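You operate a simulated robot arm through the tools that you are given. There is no shell and no other tool. Be economical: measure what you need, move in short steps, check, and stop when the job is done.

The job below is to be done with a simulated robot arm. You get a single attempt, and the scene is never put back.

TASK
Glue the white top on the key in the jig and clamp it.
Fine: brush on a strip from the pot; brush back in the cup, lid back on; bar stays down, knob on HOLD. A coat counts when it lies all over at full strength: go over it till it gets no stronger.

It is judged by the outcome, as a careful person would: the job done as asked, and still so three seconds after it is handed in. It fails if anything else is knocked over, pushed out of place, dropped, spilled or broken. Lids that push on must go on centred and level and be pressed home; caps that screw on are set level and turned clockwise until they are tight.

THE ROBOT
A 7-joint arm with a two-finger parallel gripper, fixed in place. Base frame: the origin is at the foot of the arm, x ahead of it, y to its left, z up; the work surface is at about z = 0.78. Readings come in m, rad, newtons and seconds.
With the tool pointing down near the work surface it reaches from about 0.22 to 0.68 m from the base axis. Its first joint turns from -1.152 to 1.152 rad. Payload 2.4 kg.
Tool frame: the origin (TCP) lies between the finger pads and is the grasp point; the fingertips stand 0.03 m ahead of it; z points along the fingers, y is the line along which they close. The gripper opens to 0.094 m. The fingers are 0.028 m wide and 0.01 m thick; the gripper's body (0.05 by 0.096 m) begins 0.055 m behind the TCP.
Orientation is that of the tool frame in the base frame, as [roll, pitch, yaw] about the fixed x, y, z axes, in that order (R = Rz(yaw) Ry(pitch) Rx(roll)). With the fingers straight down and closing along the base's y, the tool's x points along the base's -x, its y along +y and its z along -z.

THE INTERFACE
- The arm moves only by the tool arm_command. Its argument "rows" is a list of rows, each a list of 7 numbers: the shift along the tool's x, y, z in units of 200 mm (1.0 is 200 mm), then the turn, a rotation vector about the tool's x, y, z in units of 180 degrees (1.0 is 180 degrees), then the closure in counts, from 0 (fully open) to 255 (shut). In form: [[x, y, z, ax, ay, az, grip], ...]. A call has 1 to 20 rows; each row is the pose to reach, as a shift and turn from the pose commanded when the call began, along the tool's axes at that moment. A call with a number of a shift or a turn outside -1 to 1 is refused whole. Each row takes 0.2 s and may step no farther than 0.05 m and 0.15 rad from the row before; otherwise, or with a gripper value out of range, the whole call is refused. A pose out of reach is approached as far as the arm can. The call stops where the force on the tool passes 80 N (or 10 N more than at its start, if that is more) or the arm is blocked; 0.2 s more then pass. The fingers move at their own pace (about 0.153 m/s each) and stop on an object; they squeeze with about 45 N. The grip force told is the motor's: it shows also when the fingers shut on nothing. Time passes only in rows, and 0.2 s behind the last, so rows that repeat a pose let the fingers close. It gives the time, the measured TCP pose, the force on the tool (base axes), the opening and the grip force at its end, in the units of the frame above (readings bear some noise), with the torque about the TCP (base axes, N m) and any sound that the robot's microphone picked up, and new pictures: "views" is both (left out), scene, wrist or none.
- Cameras (640 x 400 px; columns grow to the right, rows downward): "scene" is fixed at [0.0128, 0.4565, 1.4475]; the picture's right is [-0.92, -0.38, 0.00], its down [-0.21, 0.50, -0.84] and it looks along [0.32, -0.78, -0.54] (base axes); focal length 328 px, centre (320, 200). "wrist" rides on the gripper at [0.076, 0.014, -0.103] in the tool frame; the picture's right is [-0.18, 0.98, 0.00], its down [-0.75, -0.14, -0.64] and it looks along [-0.63, -0.12, 0.77] (tool axes); focal length 243 px, centre (320, 200). There is no depth. A picture from a camera that has moved, and an enlarged one, comes with that camera's place and axes in the base frame and with its lens.
- inspect(camera, box): a new picture of the part [left, top, right, bottom] of that camera's present view, enlarged. The clock stands still meanwhile.
- sign_off(): hands the job in; it is judged then, once.

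Work in short steps. Places have to be worked out from the pictures, the camera data and where the tool is seen: move nearer, look again, correct. Check each grasp and each placing, and mend what went wrong. You have 120 turns and 200 pictures in all, those below and enlarged ones among them. Open the gripper and draw the arm clear of the work before you hand the job in, unless the task says otherwise; then end with one line.

The tools are called after "Request:" by a JSON object that holds its "method" and its "body". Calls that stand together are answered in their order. arm_command: Moves the arm, as the interface text tells. Its arguments: {"type":"object","properties":{"rows":{"type":"array","items":{"type":"array","items":{"type":"number"}}},"views":{"type":"string","enum":["both","scene","wrist","none"]}},"required":["rows"]} The other tools are called the same way: inspect (camera, box) takes an enlarged picture of a part of a camera's view; sign_off () hands the job in.

At the start:

```text
time_s: 0.0
tcp_pos: [0.4456, -0.1611, 1.1499]
tool_rot: [-3.141, 0.001, -3.141]
wrist_force: [-0.5, 0.1, -0.5]
ft_torque: [0.04, 0.02, 0.02]
finger_gap: 0.0939
gripper_force: 0.0
```

scene: 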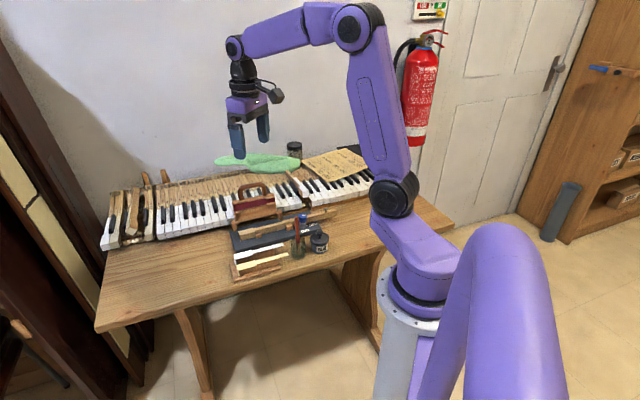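
wrist: 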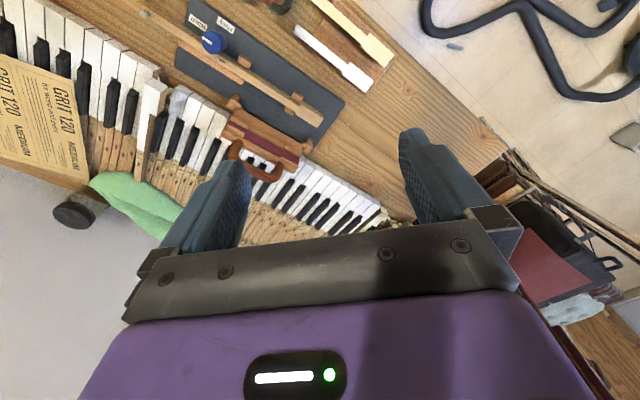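

I'll start by enlarging the work area in both views to identify the parts.

Request:
{"method": "inspect", "body": {"camera": "scene", "box": [220, 170, 350, 290]}}

Request:
{"method": "inspect", "body": {"camera": "wrist", "box": [140, 0, 420, 180]}}

```text
3.33 times, centred on (285, 230) of scene
camera zoom: at [0.0128, 0.4565, 1.4475], right [-0.92, -0.38, 0.0], down [-0.21, 0.5, -0.84], along [0.32, -0.78, -0.54], focal length 1094 px, centre (437, 100)
```

zoom: 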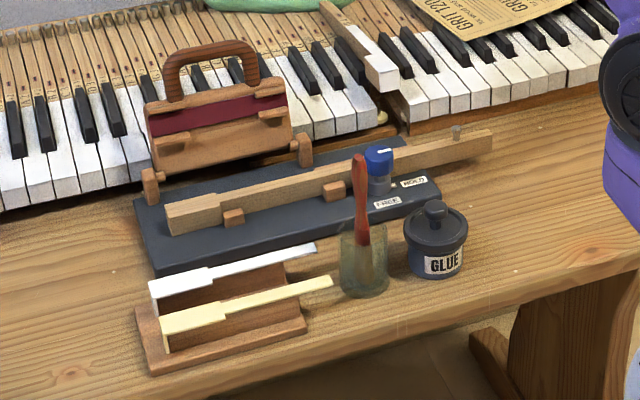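

```text
2.22 times, centred on (280, 90) of wrist
camera zoom: at [0.3712, -0.1465, 1.2525], right [0.18, 0.98, 0.0], down [0.75, -0.14, 0.64], along [0.63, -0.12, -0.77], focal length 539 px, centre (409, 444)
```

zoom: 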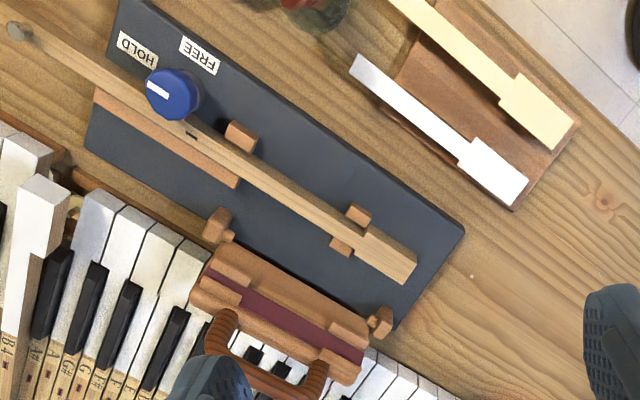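

The jig is at about x 0.35–0.54, y −0.39…−0.18, and the key lies diagonally. Pot is near (0.30, −0.24), cup near (0.34, −0.18). I'll move the camera back and lower to see everything.

Request:
{"method": "arm_command", "body": {"rows": [[0.15, -0.04, 0.1, 0, 0, 0, 0], [0.3, -0.08, 0.2, 0, 0, 0, 0], [0.45, -0.12, 0.3, 0, 0, 0, 0], [0.6, -0.16, 0.4, 0, 0, 0, 0], [0.72, -0.2, 0.5, 0, 0, 0, 0], [0.72, -0.2, 0.5, 0, 0, 0, 0]], "views": "wrist"}}

```text
time_s: 1.4
tcp_pos: [0.3024, -0.2016, 1.0498]
tool_rot: [-3.141, 0.0, -3.141]
wrist_force: [0.5, 0.0, -0.6]
ft_torque: [0.0, 0.0, -0.02]
finger_gap: 0.094
gripper_force: 0.0
camera wrist: at [0.2268, -0.1872, 1.1525], right [0.18, 0.98, 0.0], down [0.75, -0.14, 0.64], along [0.63, -0.12, -0.77], focal length 243 px, centre (320, 200)
```

wrist: 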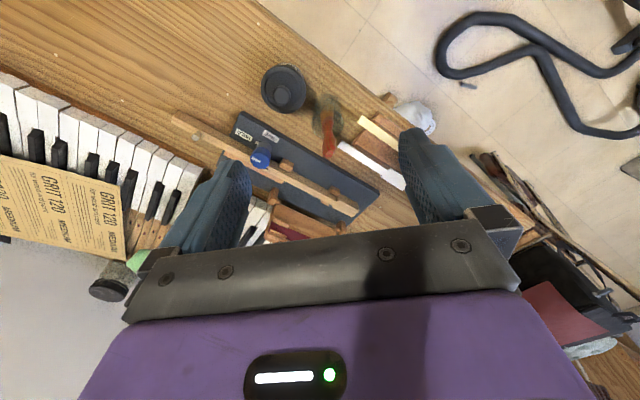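

Request:
{"method": "inspect", "body": {"camera": "wrist", "box": [230, 50, 430, 250]}}

Request:
{"method": "inspect", "body": {"camera": "scene", "box": [280, 190, 340, 260]}}

Request:
{"method": "inspect", "body": {"camera": "scene", "box": [225, 180, 290, 255]}}

```text
2.00 times, centred on (330, 150) of wrist
camera zoom: at [0.2268, -0.1872, 1.1525], right [0.18, 0.98, 0.0], down [0.75, -0.14, 0.64], along [0.63, -0.12, -0.77], focal length 485 px, centre (300, 300)
```

zoom: 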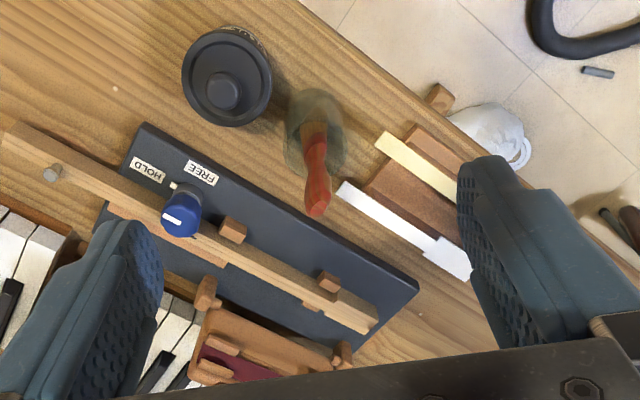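

```text
5.71 times, centred on (310, 225) of scene
camera zoom: at [0.0128, 0.4565, 1.4475], right [-0.92, -0.38, 0.0], down [-0.21, 0.5, -0.84], along [0.32, -0.78, -0.54], focal length 1876 px, centre (377, 57)
```

zoom: 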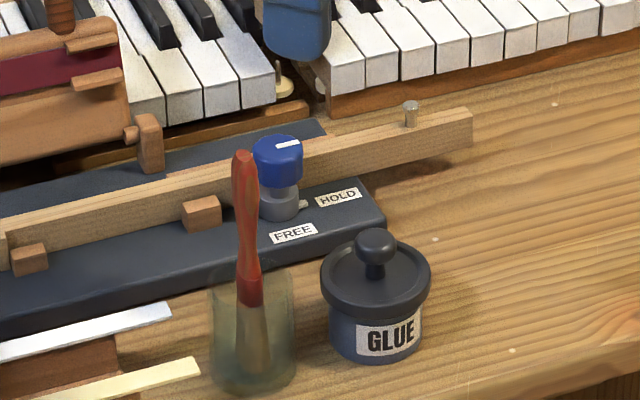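

```text
5.33 times, centred on (258, 218) of scene
camera zoom: at [0.0128, 0.4565, 1.4475], right [-0.92, -0.38, 0.0], down [-0.21, 0.5, -0.84], along [0.32, -0.78, -0.54], focal length 1750 px, centre (653, 107)
```

zoom: 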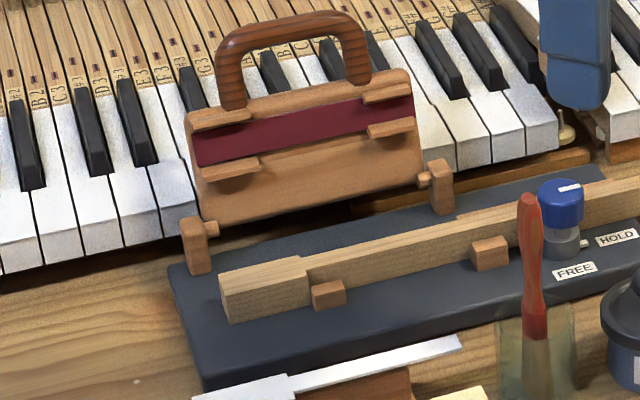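

The knob currently appears to point to HOLD; the bar is open, hinged behind the jig. I'll start with the glue pot lid: move over it (about 0.307, −0.249), with the tool yawed 45° so the body stays clear of the brush.

Request:
{"method": "arm_command", "body": {"rows": [[0, -0.04, 0.08, 0, 0, -0.042, 60], [-0.01, -0.08, 0.16, 0, 0, -0.084, 92], [-0.015, -0.12, 0.24, 0, 0, -0.126, 92], [-0.02, -0.16, 0.32, 0, 0, -0.168, 92], [-0.023, -0.2, 0.42, 0, 0, -0.21, 92], [-0.023, -0.237, 0.5, 0, 0, -0.25, 92], [-0.023, -0.237, 0.5, 0, 0, -0.25, 92]], "views": "both"}}

```text
time_s: 3.0
tcp_pos: [0.3064, -0.2497, 0.9492]
tool_rot: [-3.141, 0.0, -2.355]
wrist_force: [0.2, -0.8, 1.2]
ft_torque: [-0.01, -0.01, 0.02]
finger_gap: 0.06
gripper_force: 0.0
camera wrist: at [0.2446, -0.2931, 1.0523], right [-0.57, 0.82, 0.0], down [0.63, 0.43, 0.64], along [0.53, 0.36, -0.77], focal length 243 px, centre (320, 200)
```

scene: 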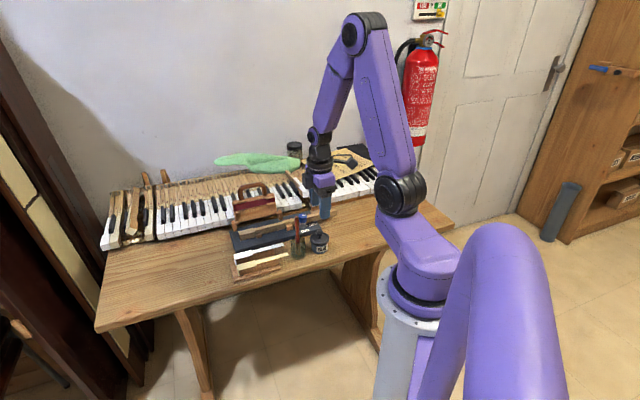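
wrist: 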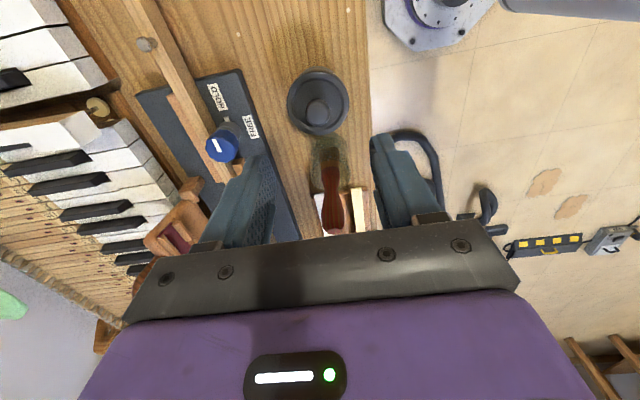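

Request:
{"method": "inspect", "body": {"camera": "wrist", "box": [190, 50, 370, 250]}}

```text
2.00 times, centred on (280, 150) of wrist
camera zoom: at [0.2446, -0.2931, 1.0523], right [-0.57, 0.82, 0.0], down [0.63, 0.43, 0.64], along [0.53, 0.36, -0.77], focal length 485 px, centre (400, 300)
```

zoom: 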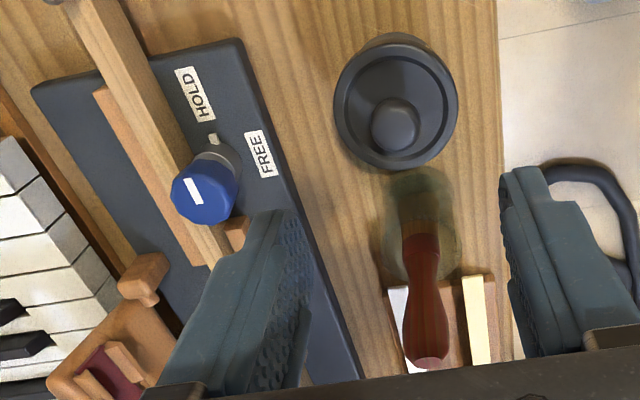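

Knob is on HOLD (pin and white line point there), FREE is 90° clockwise from above. Lid knob is aligned under the TCP; descend to z≈0.858 with a 2 mm lateral fix.

Request:
{"method": "arm_command", "body": {"rows": [[0, -0.01, 0.15, 0, 0, 0, 92], [0, -0.01, 0.3, 0, 0, 0, 92], [0, -0.01, 0.455, 0, 0, 0, 92], [0, -0.01, 0.455, 0, 0, 0, 92]], "views": "both"}}

Request:
{"method": "inspect", "body": {"camera": "scene", "box": [280, 190, 350, 270]}}

```text
time_s: 4.0
tcp_pos: [0.3073, -0.249, 0.8588]
tool_rot: [-3.142, 0.001, -2.356]
wrist_force: [-0.5, 0.0, -0.4]
ft_torque: [0.0, 0.0, 0.0]
finger_gap: 0.0601
gripper_force: 0.1
camera wrist: at [0.2448, -0.2942, 0.9613], right [-0.56, 0.83, 0.0], down [0.63, 0.43, 0.64], along [0.53, 0.36, -0.77], focal length 243 px, centre (320, 200)
```

scene: 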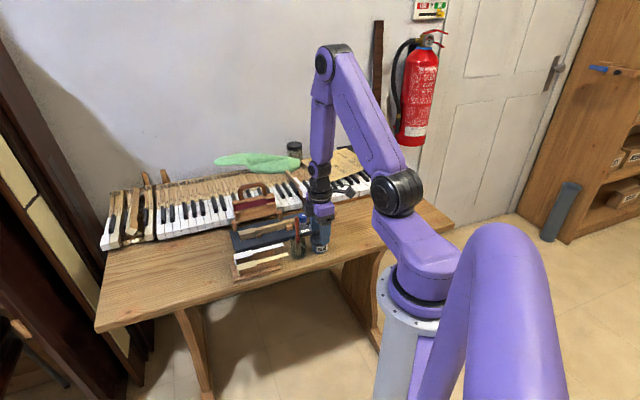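
wrist: 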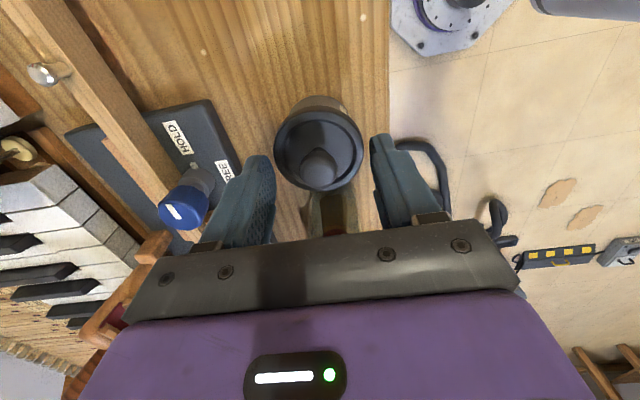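

```text
5.00 times, centred on (315, 230) of scene
camera zoom: at [0.0128, 0.4565, 1.4475], right [-0.92, -0.38, 0.0], down [-0.21, 0.5, -0.84], along [0.32, -0.78, -0.54], focal length 1641 px, centre (345, 50)
```

zoom: 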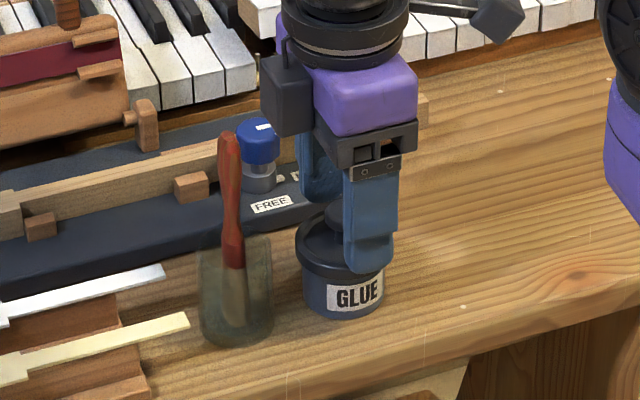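

Request:
{"method": "inspect", "body": {"camera": "wrist", "box": [250, 80, 400, 240]}}

```text
2.50 times, centred on (325, 160) of wrist
camera zoom: at [0.2448, -0.2942, 0.9613], right [-0.56, 0.83, 0.0], down [0.63, 0.43, 0.64], along [0.53, 0.36, -0.77], focal length 606 px, centre (308, 300)
```

zoom: 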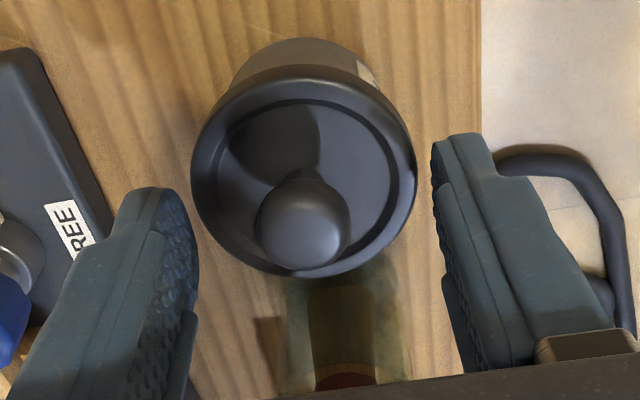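

The lid knob (≈21 mm ball, top z≈0.845) sits centred between the fingers. I raise 5 mm so the tips clear the rim, then close.

Request:
{"method": "arm_command", "body": {"rows": [[0, 0, -0.025, 0, 0, 0, 92], [0, 0, -0.025, 0, 0, 0, 170], [0, 0, -0.025, 0, 0, 0, 255], [0, 0, -0.025, 0, 0, 0, 255]], "views": "wrist"}}

```text
time_s: 5.0
tcp_pos: [0.3081, -0.25, 0.8642]
tool_rot: [3.142, 0.0, -2.355]
wrist_force: [0.5, -0.4, 0.6]
ft_torque: [0.0, -0.01, 0.02]
finger_gap: 0.016
gripper_force: 45.4
heard: snap
camera wrist: at [0.245, -0.294, 0.9666], right [-0.56, 0.83, 0.0], down [0.63, 0.43, 0.64], along [0.53, 0.36, -0.77], focal length 243 px, centre (320, 200)
```

wrist: 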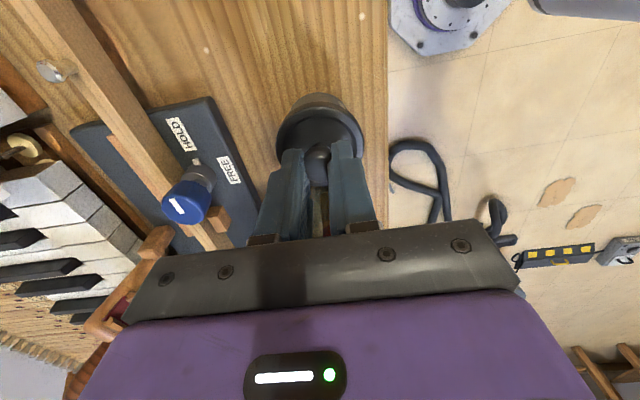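

Gripped at 16 mm with a "snap" (perhaps the lid seal freeing). Lift 40 mm and check.

Request:
{"method": "arm_command", "body": {"rows": [[0, 0, -0.03, 0, 0, 0, 255], [0, 0, -0.08, 0, 0, 0, 255], [0, 0, -0.14, 0, 0, 0, 255], [0, 0, -0.22, 0, 0, 0, 255]], "views": "wrist"}}

Request:
{"method": "inspect", "body": {"camera": "scene", "box": [280, 190, 350, 270]}}

```text
time_s: 6.0
tcp_pos: [0.3075, -0.2507, 0.9082]
tool_rot: [-3.141, 0.0, -2.355]
wrist_force: [0.1, 0.2, 0.3]
ft_torque: [0.01, 0.0, 0.02]
finger_gap: 0.0159
gripper_force: 44.7
camera wrist: at [0.2451, -0.2936, 1.0106], right [-0.57, 0.82, 0.0], down [0.63, 0.43, 0.64], along [0.53, 0.36, -0.77], focal length 243 px, centre (320, 200)
```

wrist: 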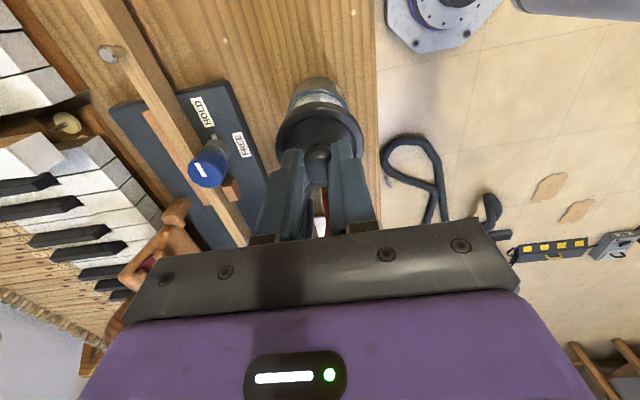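

```text
5.00 times, centred on (315, 230) of scene
camera zoom: at [0.0128, 0.4565, 1.4475], right [-0.92, -0.38, 0.0], down [-0.21, 0.5, -0.84], along [0.32, -0.78, -0.54], focal length 1641 px, centre (345, 50)
```

zoom: 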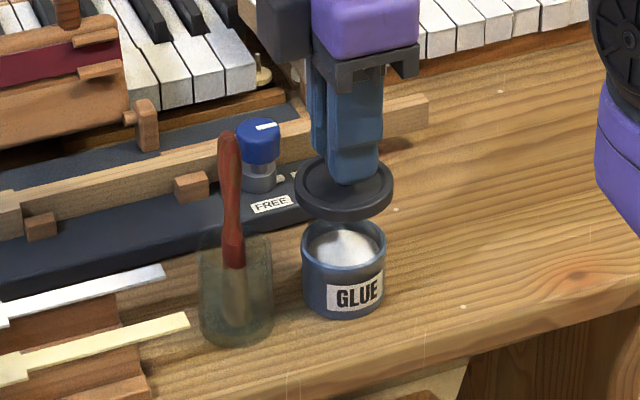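

Lid is off and the pot stayed. I'll carry the lid to a clear place on the table at about (0.265, −0.345) and lower in steps.

Request:
{"method": "arm_command", "body": {"rows": [[0.16, -0.06, -0.05, 0, 0, 0, 255], [0.32, -0.12, -0.05, 0, 0, 0, 255], [0.48, -0.19, -0.0, 0, 0, 0, 255], [0.48, -0.19, 0.15, 0, 0, 0, 255], [0.48, -0.19, 0.3, 0, 0, 0, 255], [0.48, -0.19, 0.34, 0, 0, 0, 255]], "views": "wrist"}}

Request:
{"method": "inspect", "body": {"camera": "scene", "box": [280, 190, 380, 270]}}

```text
time_s: 7.4
tcp_pos: [0.2676, -0.3448, 0.8394]
tool_rot: [3.14, -0.001, -2.355]
wrist_force: [-0.8, -0.9, -0.3]
ft_torque: [0.02, 0.01, -0.02]
finger_gap: 0.0157
gripper_force: 44.8
camera wrist: at [0.2043, -0.3878, 0.9423], right [-0.57, 0.82, 0.0], down [0.63, 0.43, 0.64], along [0.53, 0.36, -0.77], focal length 243 px, centre (320, 200)
```

wrist: 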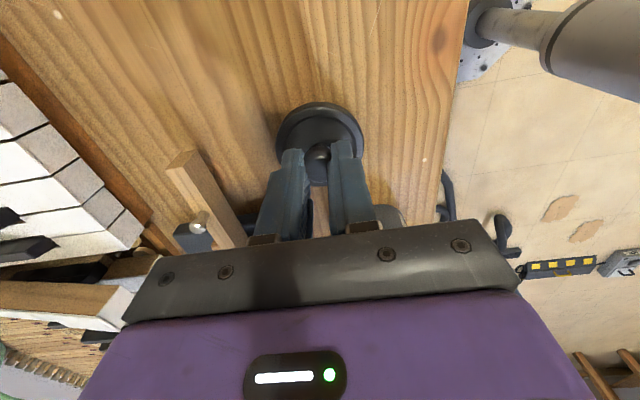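

```text
5.00 times, centred on (330, 230) of scene
camera zoom: at [0.0128, 0.4565, 1.4475], right [-0.92, -0.38, 0.0], down [-0.21, 0.5, -0.84], along [0.32, -0.78, -0.54], focal length 1641 px, centre (270, 50)
```

zoom: 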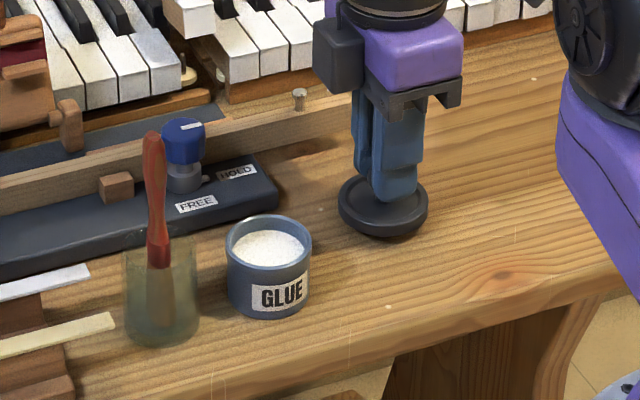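

Still slightly above the table; lower in small 2 mm steps until contact.

Request:
{"method": "arm_command", "body": {"rows": [[0, 0, 0.01, 0, 0, 0, 255], [0, 0, 0.02, 0, 0, 0, 255], [0, 0, 0.03, 0, 0, 0, 255], [0, 0, 0.04, 0, 0, 0, 255]], "views": "none"}}

```text
time_s: 8.4
tcp_pos: [0.2663, -0.3452, 0.8316]
tool_rot: [-3.141, -0.001, -2.358]
wrist_force: [-0.2, 0.4, 0.4]
ft_torque: [-0.05, 0.0, 0.0]
finger_gap: 0.0159
gripper_force: 45.1
```

Request:
{"method": "arm_command", "body": {"rows": [[0, 0, 0.01, 0, 0, 0, 255], [0, 0, 0.02, 0, 0, 0, 255], [0, 0, 0.03, 0, 0, 0, 255]], "views": "none"}}

Request:
{"method": "inspect", "body": {"camera": "scene", "box": [310, 200, 390, 260]}}

```text
time_s: 9.2
tcp_pos: [0.267, -0.3449, 0.8272]
tool_rot: [-3.137, -0.002, -2.358]
wrist_force: [-3.0, 7.4, 63.1]
ft_torque: [0.18, 0.1, 0.03]
finger_gap: 0.0161
gripper_force: 44.9
```

```text
6.67 times, centred on (350, 230) of scene
camera zoom: at [0.0121, 0.4574, 1.4472], right [-0.92, -0.38, 0.0], down [-0.21, 0.5, -0.84], along [0.32, -0.78, -0.54], focal length 2188 px, centre (120, 0)
```

zoom: 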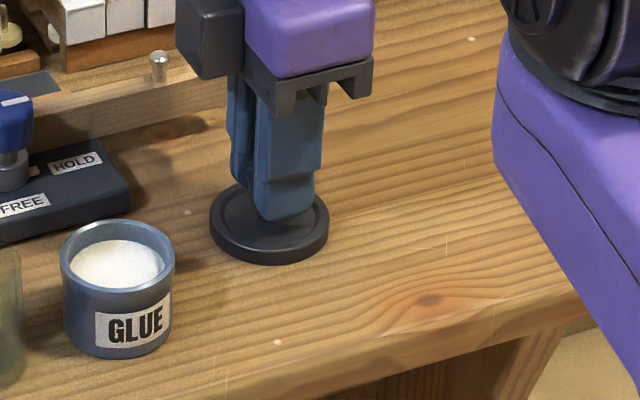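

Contact reached (63 N at 0.827). Ease up 1.5 mm, open, and rise.

Request:
{"method": "arm_command", "body": {"rows": [[0, 0, -0.01, 0, 0, 0, 255], [0, 0, -0.01, 0, 0, 0, 120], [0, 0, -0.01, 0, 0, 0, 92], [0, 0, -0.2, 0, 0, 0, 92], [0, 0, -0.4, 0, 0, 0, 60], [0, 0, -0.6, 0, 0, 0, 60]], "views": "wrist"}}

Request:
{"method": "inspect", "body": {"camera": "scene", "box": [280, 190, 380, 270]}}

```text
time_s: 10.6
tcp_pos: [0.2664, -0.3439, 0.9464]
tool_rot: [-3.141, 0.0, -2.356]
wrist_force: [-0.7, -1.0, -1.1]
ft_torque: [0.01, 0.01, 0.01]
finger_gap: 0.0718
gripper_force: 0.2
camera wrist: at [0.2039, -0.3875, 1.0491], right [-0.56, 0.83, 0.0], down [0.63, 0.43, 0.64], along [0.53, 0.36, -0.77], focal length 243 px, centre (320, 200)
```

wrist: 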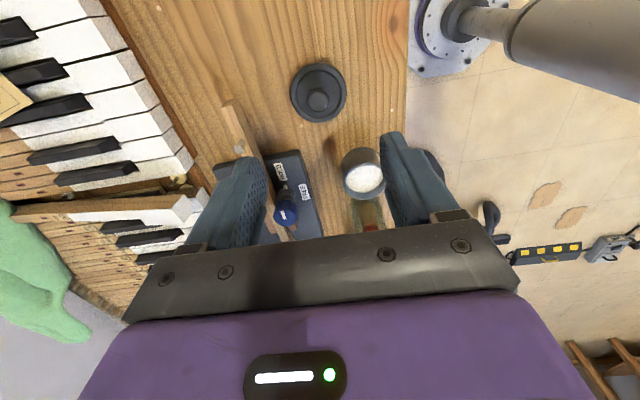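

```text
5.00 times, centred on (330, 230) of scene
camera zoom: at [0.0128, 0.4565, 1.4475], right [-0.92, -0.38, 0.0], down [-0.21, 0.5, -0.84], along [0.32, -0.78, -0.54], focal length 1641 px, centre (270, 50)
```

zoom: 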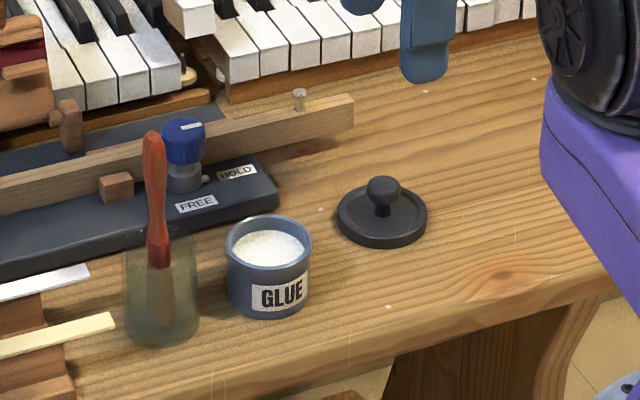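

Lid stands safely. Brush is nearly vertical at about (0.357, −0.201), handle top z≈0.919. Move above it, high, to check alignment.

Request:
{"method": "arm_command", "body": {"rows": [[-0.05, 0, -0.2, 0, 0, 0, 60], [-0.25, 0.05, -0.32, 0, 0, 0, 60], [-0.45, 0.1, -0.32, 0, 0, 0, 60], [-0.65, 0.15, -0.32, 0, 0, 0, 60], [-0.824, 0.183, -0.32, 0, 0, 0, 92], [-0.824, 0.183, -0.32, 0, 0, 0, 92]], "views": "wrist"}}

Request:
{"method": "inspect", "body": {"camera": "wrist", "box": [220, 50, 420, 250]}}

```text
time_s: 12.0
tcp_pos: [0.3573, -0.2018, 1.0089]
tool_rot: [-3.141, 0.0, -2.356]
wrist_force: [-1.5, -0.5, -0.1]
ft_torque: [-0.02, 0.01, 0.0]
finger_gap: 0.06
gripper_force: 0.1
camera wrist: at [0.2953, -0.2455, 1.1127], right [-0.56, 0.83, 0.0], down [0.63, 0.43, 0.64], along [0.53, 0.36, -0.77], focal length 243 px, centre (320, 200)
```

wrist: 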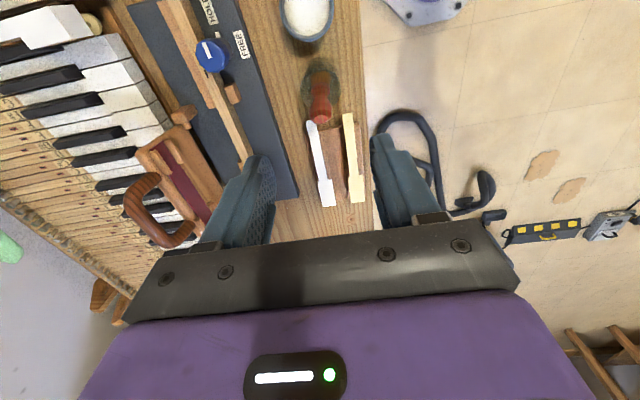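

```text
2.00 times, centred on (320, 150) of wrist
camera zoom: at [0.2953, -0.2455, 1.1127], right [-0.56, 0.83, 0.0], down [0.63, 0.43, 0.64], along [0.53, 0.36, -0.77], focal length 485 px, centre (320, 300)
```

zoom: 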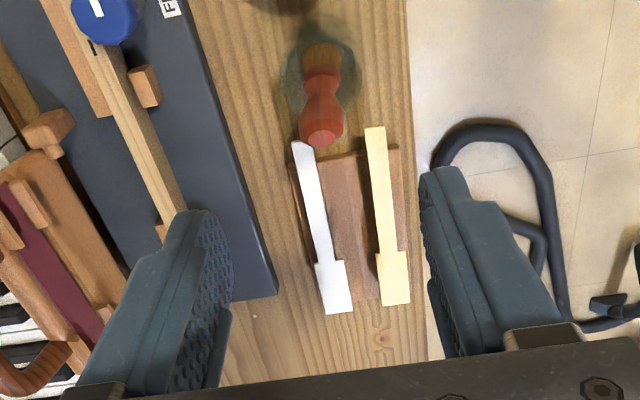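

Brush is under the TCP (within ~3 mm) and its flat side lies across the key direction, which suits this yaw. Descend to z≈0.885 and grasp.

Request:
{"method": "arm_command", "body": {"rows": [[0.01, 0, 0.2, 0, 0, 0, 92], [0.01, 0, 0.4, 0, 0, 0, 92], [0.01, 0, 0.55, 0, 0, 0, 92], [0.01, 0, 0.62, 0, 0, 0, 92], [0.01, 0, 0.62, 0, 0, 0, 92]], "views": "wrist"}}

Request:
{"method": "inspect", "body": {"camera": "scene", "box": [270, 180, 350, 260]}}

Request:
{"method": "inspect", "body": {"camera": "wrist", "box": [220, 80, 420, 240]}}

```text
time_s: 13.2
tcp_pos: [0.3566, -0.2036, 0.8858]
tool_rot: [-3.141, -0.002, -2.354]
wrist_force: [0.0, 0.1, 0.5]
ft_torque: [0.0, 0.03, -0.02]
finger_gap: 0.0601
gripper_force: 0.0
camera wrist: at [0.2937, -0.2472, 0.9879], right [-0.56, 0.83, 0.0], down [0.63, 0.43, 0.64], along [0.53, 0.36, -0.77], focal length 243 px, centre (320, 200)
```

wrist: 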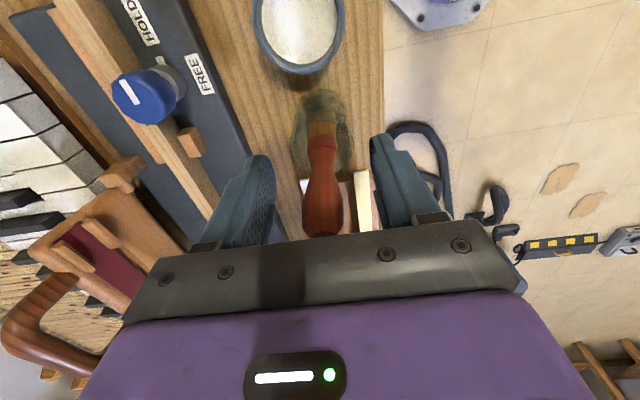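

```text
5.00 times, centred on (310, 220) of scene
camera zoom: at [0.0128, 0.4565, 1.4475], right [-0.92, -0.38, 0.0], down [-0.21, 0.5, -0.84], along [0.32, -0.78, -0.54], focal length 1641 px, centre (370, 100)
```

zoom: 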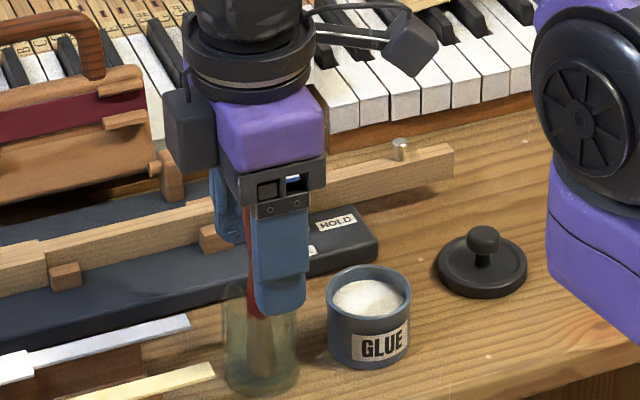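

```text
2.50 times, centred on (320, 160) of wrist
camera zoom: at [0.2937, -0.2472, 0.9879], right [-0.56, 0.83, 0.0], down [0.63, 0.43, 0.64], along [0.53, 0.36, -0.77], focal length 606 px, centre (320, 300)
```

zoom: 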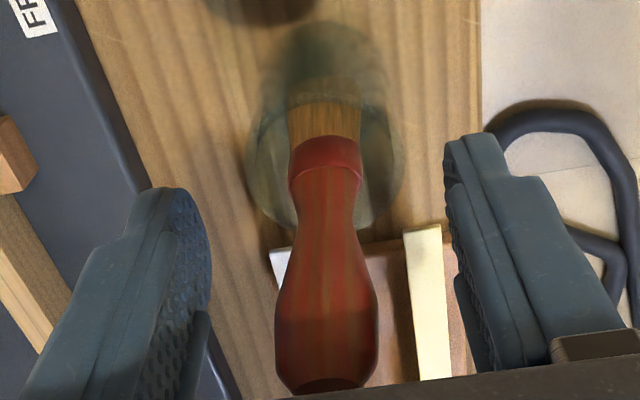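

Brush handle is centred between fingers and vertical. Close, then lift straight up ~80 mm.

Request:
{"method": "arm_command", "body": {"rows": [[0, 0, 0, 0, 0, 0, 170], [0, 0, 0, 0, 0, 0, 255], [0, 0, 0, 0, 0, 0, 255], [0, 0, -0.05, 0, 0, 0, 255], [0, 0, -0.15, 0, 0, 0, 255], [0, 0, -0.3, 0, 0, 0, 255], [0, 0, -0.45, 0, 0, 0, 255], [0, 0, -0.5, 0, 0, 0, 255]], "views": "wrist"}}

Request:
{"method": "inspect", "body": {"camera": "scene", "box": [270, 170, 350, 260]}}

```text
time_s: 15.0
tcp_pos: [0.357, -0.2044, 0.986]
tool_rot: [-3.141, 0.002, -2.357]
wrist_force: [1.0, 0.6, -0.6]
ft_torque: [-0.04, -0.06, 0.02]
finger_gap: 0.0177
gripper_force: 44.8
camera wrist: at [0.2935, -0.2475, 1.0886], right [-0.56, 0.83, 0.0], down [0.63, 0.43, 0.64], along [0.53, 0.36, -0.77], focal length 243 px, centre (320, 200)
```

wrist: 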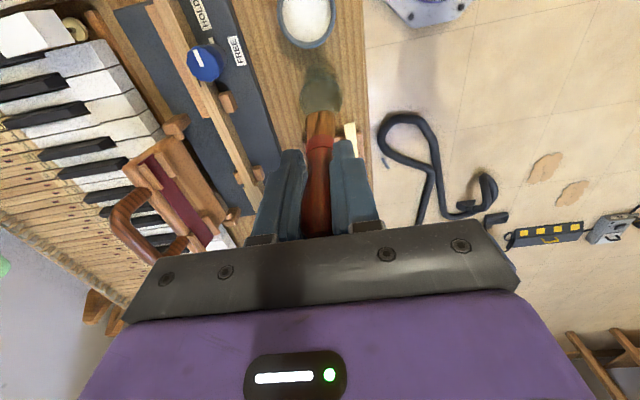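

```text
4.44 times, centred on (310, 215) of scene
camera zoom: at [0.0128, 0.4565, 1.4475], right [-0.92, -0.38, 0.0], down [-0.21, 0.5, -0.84], along [0.32, -0.78, -0.54], focal length 1459 px, centre (364, 133)
```

zoom: 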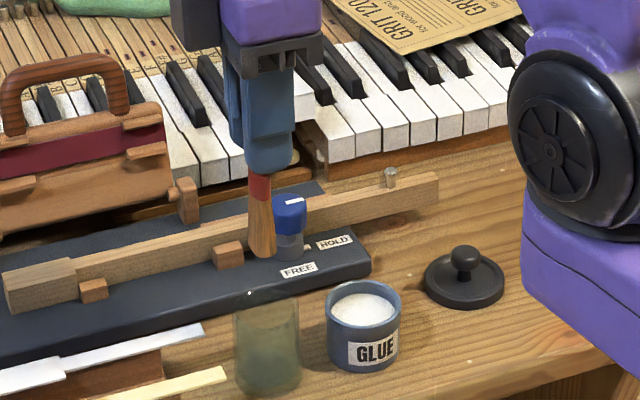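

Brush held; tip about 0.105 m below the TCP. Inspect the key and jig from this viewpoint to fix the key's geometry.

Request:
{"method": "inspect", "body": {"camera": "wrist", "box": [120, 0, 320, 250]}}

Request:
{"method": "inspect", "body": {"camera": "scene", "box": [225, 215, 305, 285]}}

```text
1.60 times, centred on (220, 125) of wrist
camera zoom: at [0.2935, -0.2475, 1.0886], right [-0.56, 0.83, 0.0], down [0.63, 0.43, 0.64], along [0.53, 0.36, -0.77], focal length 388 px, centre (480, 320)
```

zoom: 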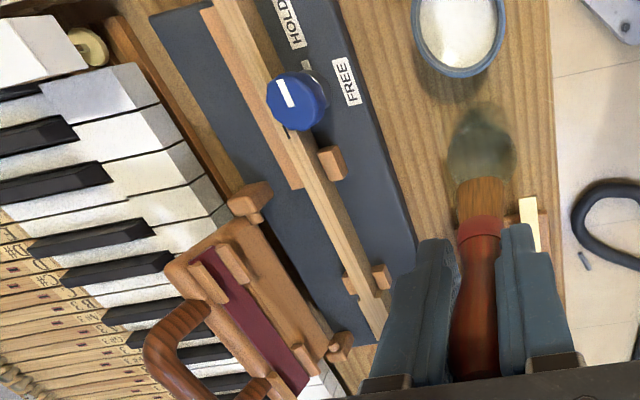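

```text
5.71 times, centred on (265, 250) of scene
camera zoom: at [0.0128, 0.4565, 1.4475], right [-0.92, -0.38, 0.0], down [-0.21, 0.5, -0.84], along [0.32, -0.78, -0.54], focal length 1876 px, centre (634, -86)
```

zoom: 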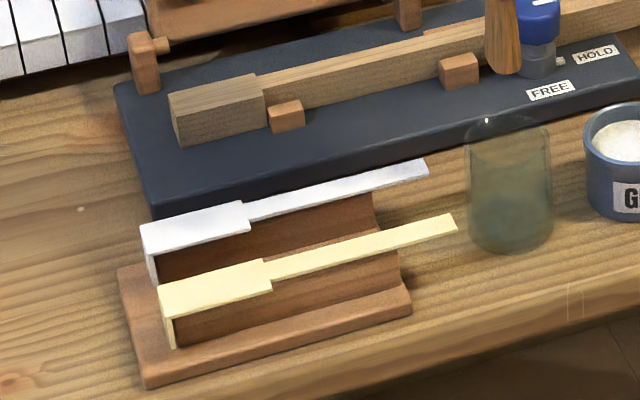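

Key head is notched on the near side, same as the white top, which also has a front lip. Now dip: move over the pot (0.309, −0.249) and lower the tip to about z 0.797.

Request:
{"method": "arm_command", "body": {"rows": [[0.16, 0.005, 0, 0, 0, 0, 255], [0.33, 0.009, 0, 0, 0, 0, 255], [0.33, 0.009, 0.15, 0, 0, 0, 255], [0.33, 0.009, 0.3, 0, 0, 0, 255], [0.33, 0.009, 0.38, 0, 0, 0, 255]], "views": "wrist"}}

Request:
{"method": "inspect", "body": {"camera": "scene", "box": [280, 190, 350, 270]}}

Request:
{"method": "inspect", "body": {"camera": "wrist", "box": [250, 80, 400, 240]}}

```text
time_s: 16.2
tcp_pos: [0.3084, -0.2494, 0.9077]
tool_rot: [3.14, 0.001, -2.356]
wrist_force: [0.2, -0.2, -0.8]
ft_torque: [0.01, 0.01, 0.02]
finger_gap: 0.018
gripper_force: 44.8
camera wrist: at [0.2454, -0.2927, 1.012], right [-0.57, 0.82, 0.0], down [0.63, 0.43, 0.64], along [0.53, 0.36, -0.77], focal length 243 px, centre (320, 200)
```

wrist: 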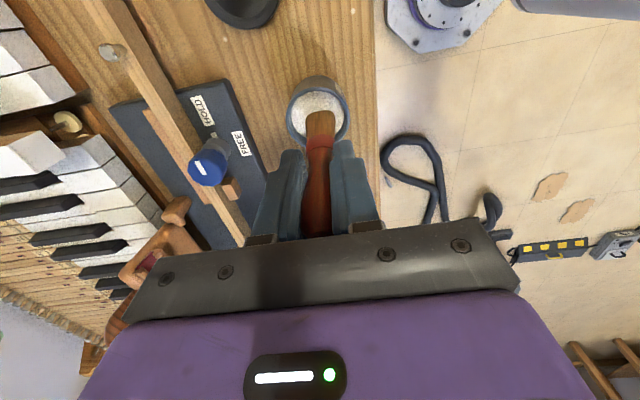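

```text
5.00 times, centred on (315, 230) of scene
camera zoom: at [0.0128, 0.4565, 1.4475], right [-0.92, -0.38, 0.0], down [-0.21, 0.5, -0.84], along [0.32, -0.78, -0.54], focal length 1641 px, centre (345, 50)
```

zoom: 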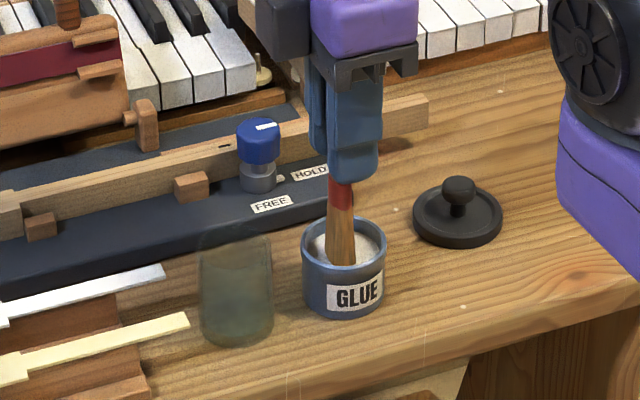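

```text
2.50 times, centred on (325, 160) of wrist
camera zoom: at [0.2454, -0.2927, 1.012], right [-0.57, 0.82, 0.0], down [0.63, 0.43, 0.64], along [0.53, 0.36, -0.77], focal length 606 px, centre (308, 300)
```

zoom: 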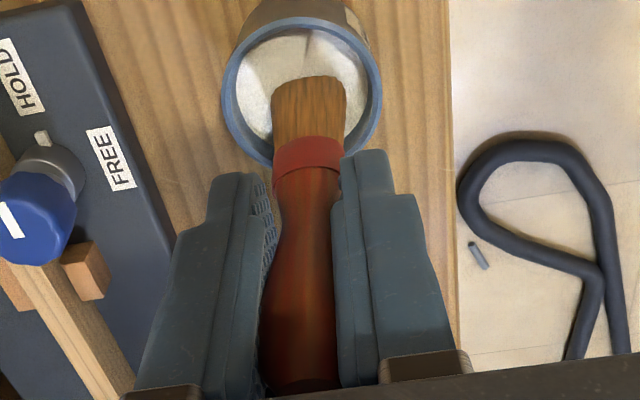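

Tip seems just above/at the glue surface, well centred. Lower another ~12 mm gently.

Request:
{"method": "arm_command", "body": {"rows": [[0, 0, 0.02, 0, 0, 0, 255], [0, 0, 0.04, 0, 0, 0, 255], [0, 0, 0.06, 0, 0, 0, 255], [0, 0, 0.06, 0, 0, 0, 255]], "views": "none"}}

Request:
{"method": "inspect", "body": {"camera": "wrist", "box": [250, 80, 400, 240]}}

```text
time_s: 17.2
tcp_pos: [0.3072, -0.2491, 0.8988]
tool_rot: [-3.138, 0.001, -2.357]
wrist_force: [-4.9, 3.9, 46.6]
ft_torque: [0.38, 0.43, 0.02]
finger_gap: 0.0181
gripper_force: 45.3
```

```text
2.50 times, centred on (325, 160) of wrist
camera zoom: at [0.2453, -0.2926, 1.0014], right [-0.56, 0.83, 0.0], down [0.63, 0.43, 0.64], along [0.53, 0.36, -0.77], focal length 606 px, centre (308, 300)
```

zoom: 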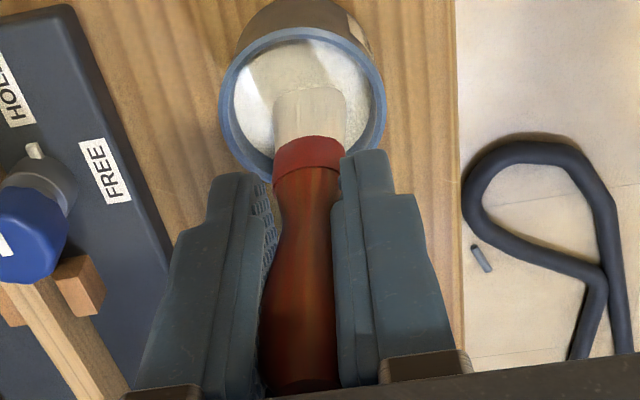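

Bristles are loaded with glue (tip touched the pot floor). Lift out and move over the key's rear to look along it.

Request:
{"method": "arm_command", "body": {"rows": [[0, 0, -0.1, 0, 0, 0, 255], [0, 0, -0.3, 0, 0, 0, 255], [0, 0, -0.5, 0, 0, 0, 255], [-0.08, -0.15, -0.5, 0, 0, 0, 255], [-0.16, -0.3, -0.5, 0, 0, 0, 255], [-0.22, -0.45, -0.5, 0, 0, 0, 255], [-0.29, -0.58, -0.5, 0, 0, 0, 255], [-0.29, -0.58, -0.5, 0, 0, 0, 255]], "views": "none"}}

Request:
{"method": "inspect", "body": {"camera": "wrist", "box": [220, 40, 420, 240]}}

Request:
{"method": "inspect", "body": {"camera": "scene", "box": [230, 170, 330, 260]}}

```text
time_s: 19.0
tcp_pos: [0.431, -0.2896, 0.9985]
tool_rot: [-3.141, 0.0, -2.356]
wrist_force: [-0.1, 0.4, -0.1]
ft_torque: [-0.03, -0.02, 0.0]
finger_gap: 0.0177
gripper_force: 45.3
```

```text
2.00 times, centred on (320, 140) of wrist
camera zoom: at [0.3688, -0.3337, 1.1011], right [-0.56, 0.83, 0.0], down [0.63, 0.43, 0.64], along [0.53, 0.36, -0.77], focal length 485 px, centre (320, 320)
```

zoom: 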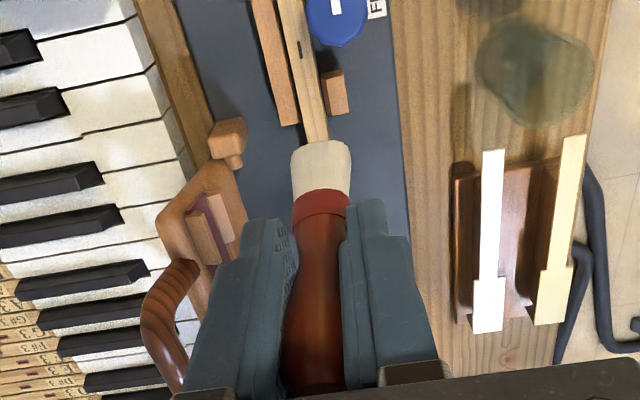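

```text
4.44 times, centred on (280, 215) of scene
camera zoom: at [0.0128, 0.4565, 1.4475], right [-0.92, -0.38, 0.0], down [-0.21, 0.5, -0.84], along [0.32, -0.78, -0.54], focal length 1459 px, centre (498, 133)
```

zoom: 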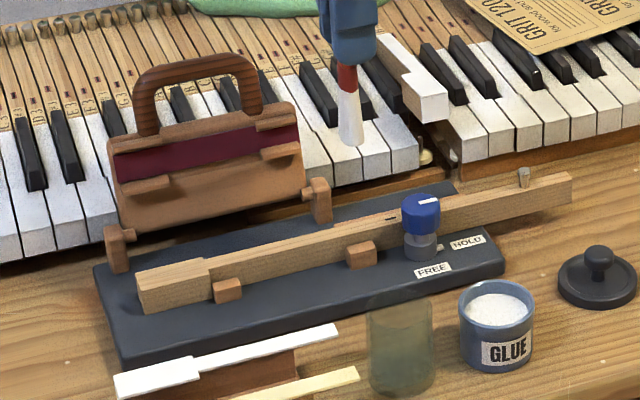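

Request:
{"method": "inspect", "body": {"camera": "scene", "box": [245, 205, 325, 255]}}

```text
8.00 times, centred on (285, 230) of scene
camera zoom: at [0.0128, 0.4565, 1.4475], right [-0.92, -0.38, 0.0], down [-0.21, 0.5, -0.84], along [0.32, -0.78, -0.54], focal length 2626 px, centre (600, -40)
```

zoom: 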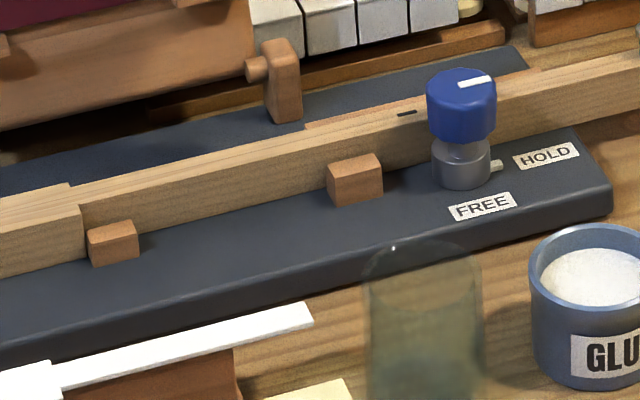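

I judge the key top at z≈0.8206, front centre ≈(0.540, −0.180), direction ≈46.9°; the top's footprint reaches about 0.146 m back from the front. Move brush above the head end and check.

Request:
{"method": "arm_command", "body": {"rows": [[-0.2, 0, 0.0, 0, 0, 0, 255], [-0.4, 0, 0.05, 0, 0, 0, 255], [-0.58, 0, 0.15, 0, 0, 0, 255], [-0.67, 0, 0.28, 0, 0, 0, 255], [-0.67, 0, 0.3, 0, 0, 0, 255]], "views": "none"}}

Request:
{"method": "inspect", "body": {"camera": "wrist", "box": [220, 0, 420, 240]}}

Request:
{"method": "inspect", "body": {"camera": "scene", "box": [220, 190, 300, 250]}}

```text
time_s: 20.2
tcp_pos: [0.527, -0.1944, 0.9371]
tool_rot: [3.141, 0.0, -2.355]
wrist_force: [0.4, 0.3, 0.1]
ft_torque: [-0.03, -0.02, 0.0]
finger_gap: 0.0177
gripper_force: 44.9
```

```text
1.67 times, centred on (320, 120) of wrist
camera zoom: at [0.464, -0.2389, 1.0406], right [-0.56, 0.83, 0.0], down [0.63, 0.43, 0.64], along [0.53, 0.36, -0.77], focal length 404 px, centre (320, 333)
```

zoom: 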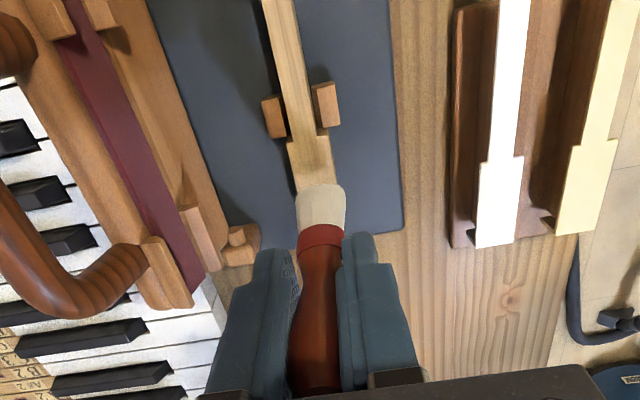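

```text
6.67 times, centred on (260, 220) of scene
camera zoom: at [0.0128, 0.4565, 1.4475], right [-0.92, -0.38, 0.0], down [-0.21, 0.5, -0.84], along [0.32, -0.78, -0.54], focal length 2188 px, centre (720, 67)
```

zoom: 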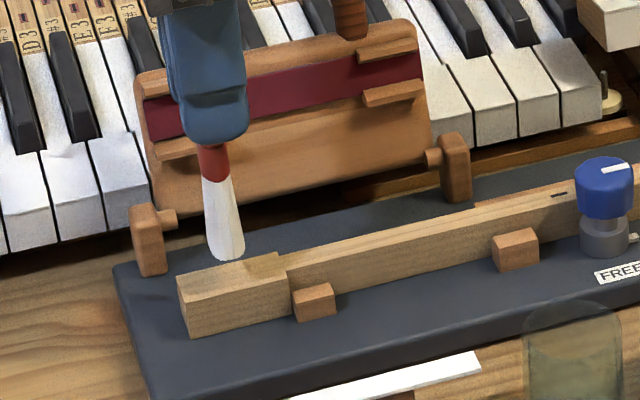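

Bristles nearly over the head; lateral offset ~2 mm to correct (tool −y). Lower in small steps here to find light contact.

Request:
{"method": "arm_command", "body": {"rows": [[0, -0.01, 0.02, 0, 0, 0, 255], [0, -0.01, 0.035, 0, 0, 0, 255], [0, -0.01, 0.045, 0, 0, 0, 255]], "views": "none"}}

Request:
{"method": "inspect", "body": {"camera": "scene", "box": [235, 215, 295, 255]}}

```text
time_s: 21.0
tcp_pos: [0.5285, -0.1971, 0.9291]
tool_rot: [3.141, 0.0, -2.358]
wrist_force: [-0.1, -0.1, 0.1]
ft_torque: [-0.03, -0.01, 0.03]
finger_gap: 0.0174
gripper_force: 44.8
```

```text
10.00 times, centred on (265, 235) of scene
camera zoom: at [0.0128, 0.4565, 1.4475], right [-0.92, -0.38, 0.0], down [-0.21, 0.5, -0.84], along [0.32, -0.78, -0.54], focal length 3282 px, centre (870, -150)
```

zoom: 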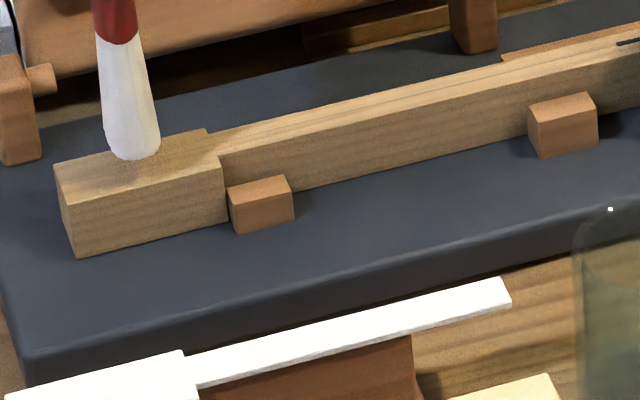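

Nearly touching. Lower 1 mm at a time.

Request:
{"method": "arm_command", "body": {"rows": [[0, 0, 0.005, 0, 0, 0, 255], [0, 0, 0.01, 0, 0, 0, 255], [0, 0, 0.01, 0, 0, 0, 255]], "views": "none"}}

Request:
{"method": "inspect", "body": {"camera": "scene", "box": [235, 215, 295, 255]}}

```text
time_s: 21.8
tcp_pos: [0.5274, -0.1973, 0.9267]
tool_rot: [3.141, 0.0, -2.357]
wrist_force: [-0.5, -0.1, -0.7]
ft_torque: [0.01, -0.04, -0.01]
finger_gap: 0.018
gripper_force: 44.8
```

```text
10.00 times, centred on (265, 235) of scene
camera zoom: at [0.0128, 0.4565, 1.4475], right [-0.92, -0.38, 0.0], down [-0.21, 0.5, -0.84], along [0.32, -0.78, -0.54], focal length 3282 px, centre (870, -150)
```

zoom: 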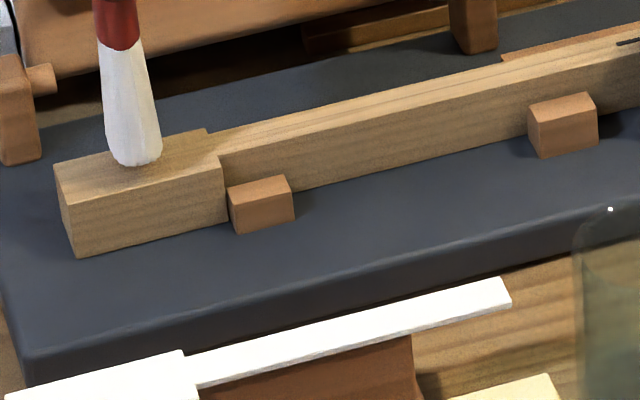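

Request:
{"method": "arm_command", "body": {"rows": [[0, 0, 0.005, 0, 0, 0, 255], [0, 0, 0.01, 0, 0, 0, 255], [0, 0, 0.01, 0, 0, 0, 255]], "views": "none"}}

Request:
{"method": "inspect", "body": {"camera": "scene", "box": [235, 215, 295, 255]}}

```text
time_s: 22.6
tcp_pos: [0.5269, -0.1961, 0.9251]
tool_rot: [3.141, 0.001, -2.355]
wrist_force: [0.7, -0.4, 0.1]
ft_torque: [0.02, 0.0, 0.01]
finger_gap: 0.0179
gripper_force: 44.9
```

```text
10.00 times, centred on (265, 235) of scene
camera zoom: at [0.0128, 0.4565, 1.4475], right [-0.92, -0.38, 0.0], down [-0.21, 0.5, -0.84], along [0.32, -0.78, -0.54], focal length 3282 px, centre (870, -150)
```

zoom: 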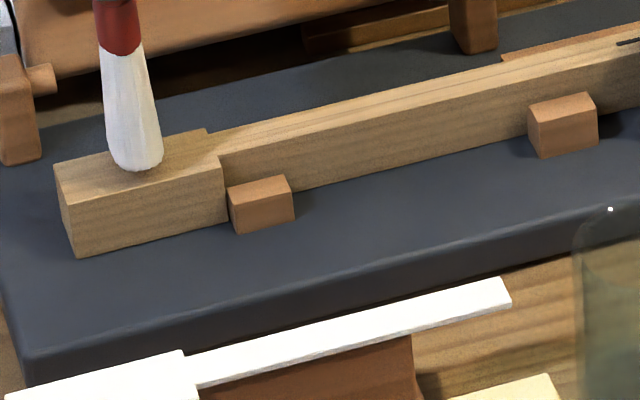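

Request:
{"method": "arm_command", "body": {"rows": [[0, 0, 0.005, 0, 0, 0, 255], [0, 0, 0.01, 0, 0, 0, 255], [0, 0, 0.015, 0, 0, 0, 255], [0, 0, 0.015, 0, 0, 0, 255]], "views": "none"}}

Request:
{"method": "inspect", "body": {"camera": "scene", "box": [235, 215, 295, 255]}}

```text
time_s: 23.6
tcp_pos: [0.5275, -0.1974, 0.9219]
tool_rot: [3.141, 0.001, -2.356]
wrist_force: [-0.2, -0.1, -0.1]
ft_torque: [-0.02, 0.0, -0.01]
finger_gap: 0.018
gripper_force: 45.2
```

```text
10.00 times, centred on (265, 235) of scene
camera zoom: at [0.0128, 0.4565, 1.4475], right [-0.92, -0.38, 0.0], down [-0.21, 0.5, -0.84], along [0.32, -0.78, -0.54], focal length 3282 px, centre (870, -150)
```

zoom: 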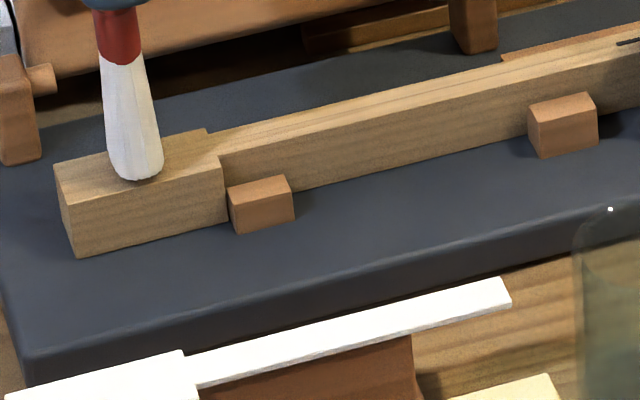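

Request:
{"method": "inspect", "body": {"camera": "wrist", "box": [240, 20, 400, 180]}}

```text
2.50 times, centred on (320, 100) of wrist
camera zoom: at [0.4649, -0.2403, 1.0243], right [-0.56, 0.83, 0.0], down [0.63, 0.43, 0.64], along [0.53, 0.36, -0.77], focal length 606 px, centre (320, 450)
```

zoom: 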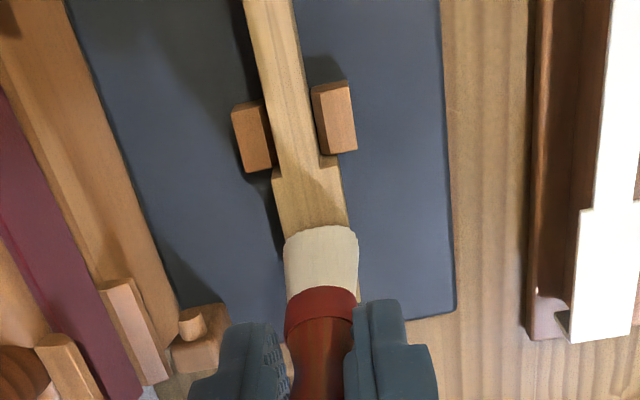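

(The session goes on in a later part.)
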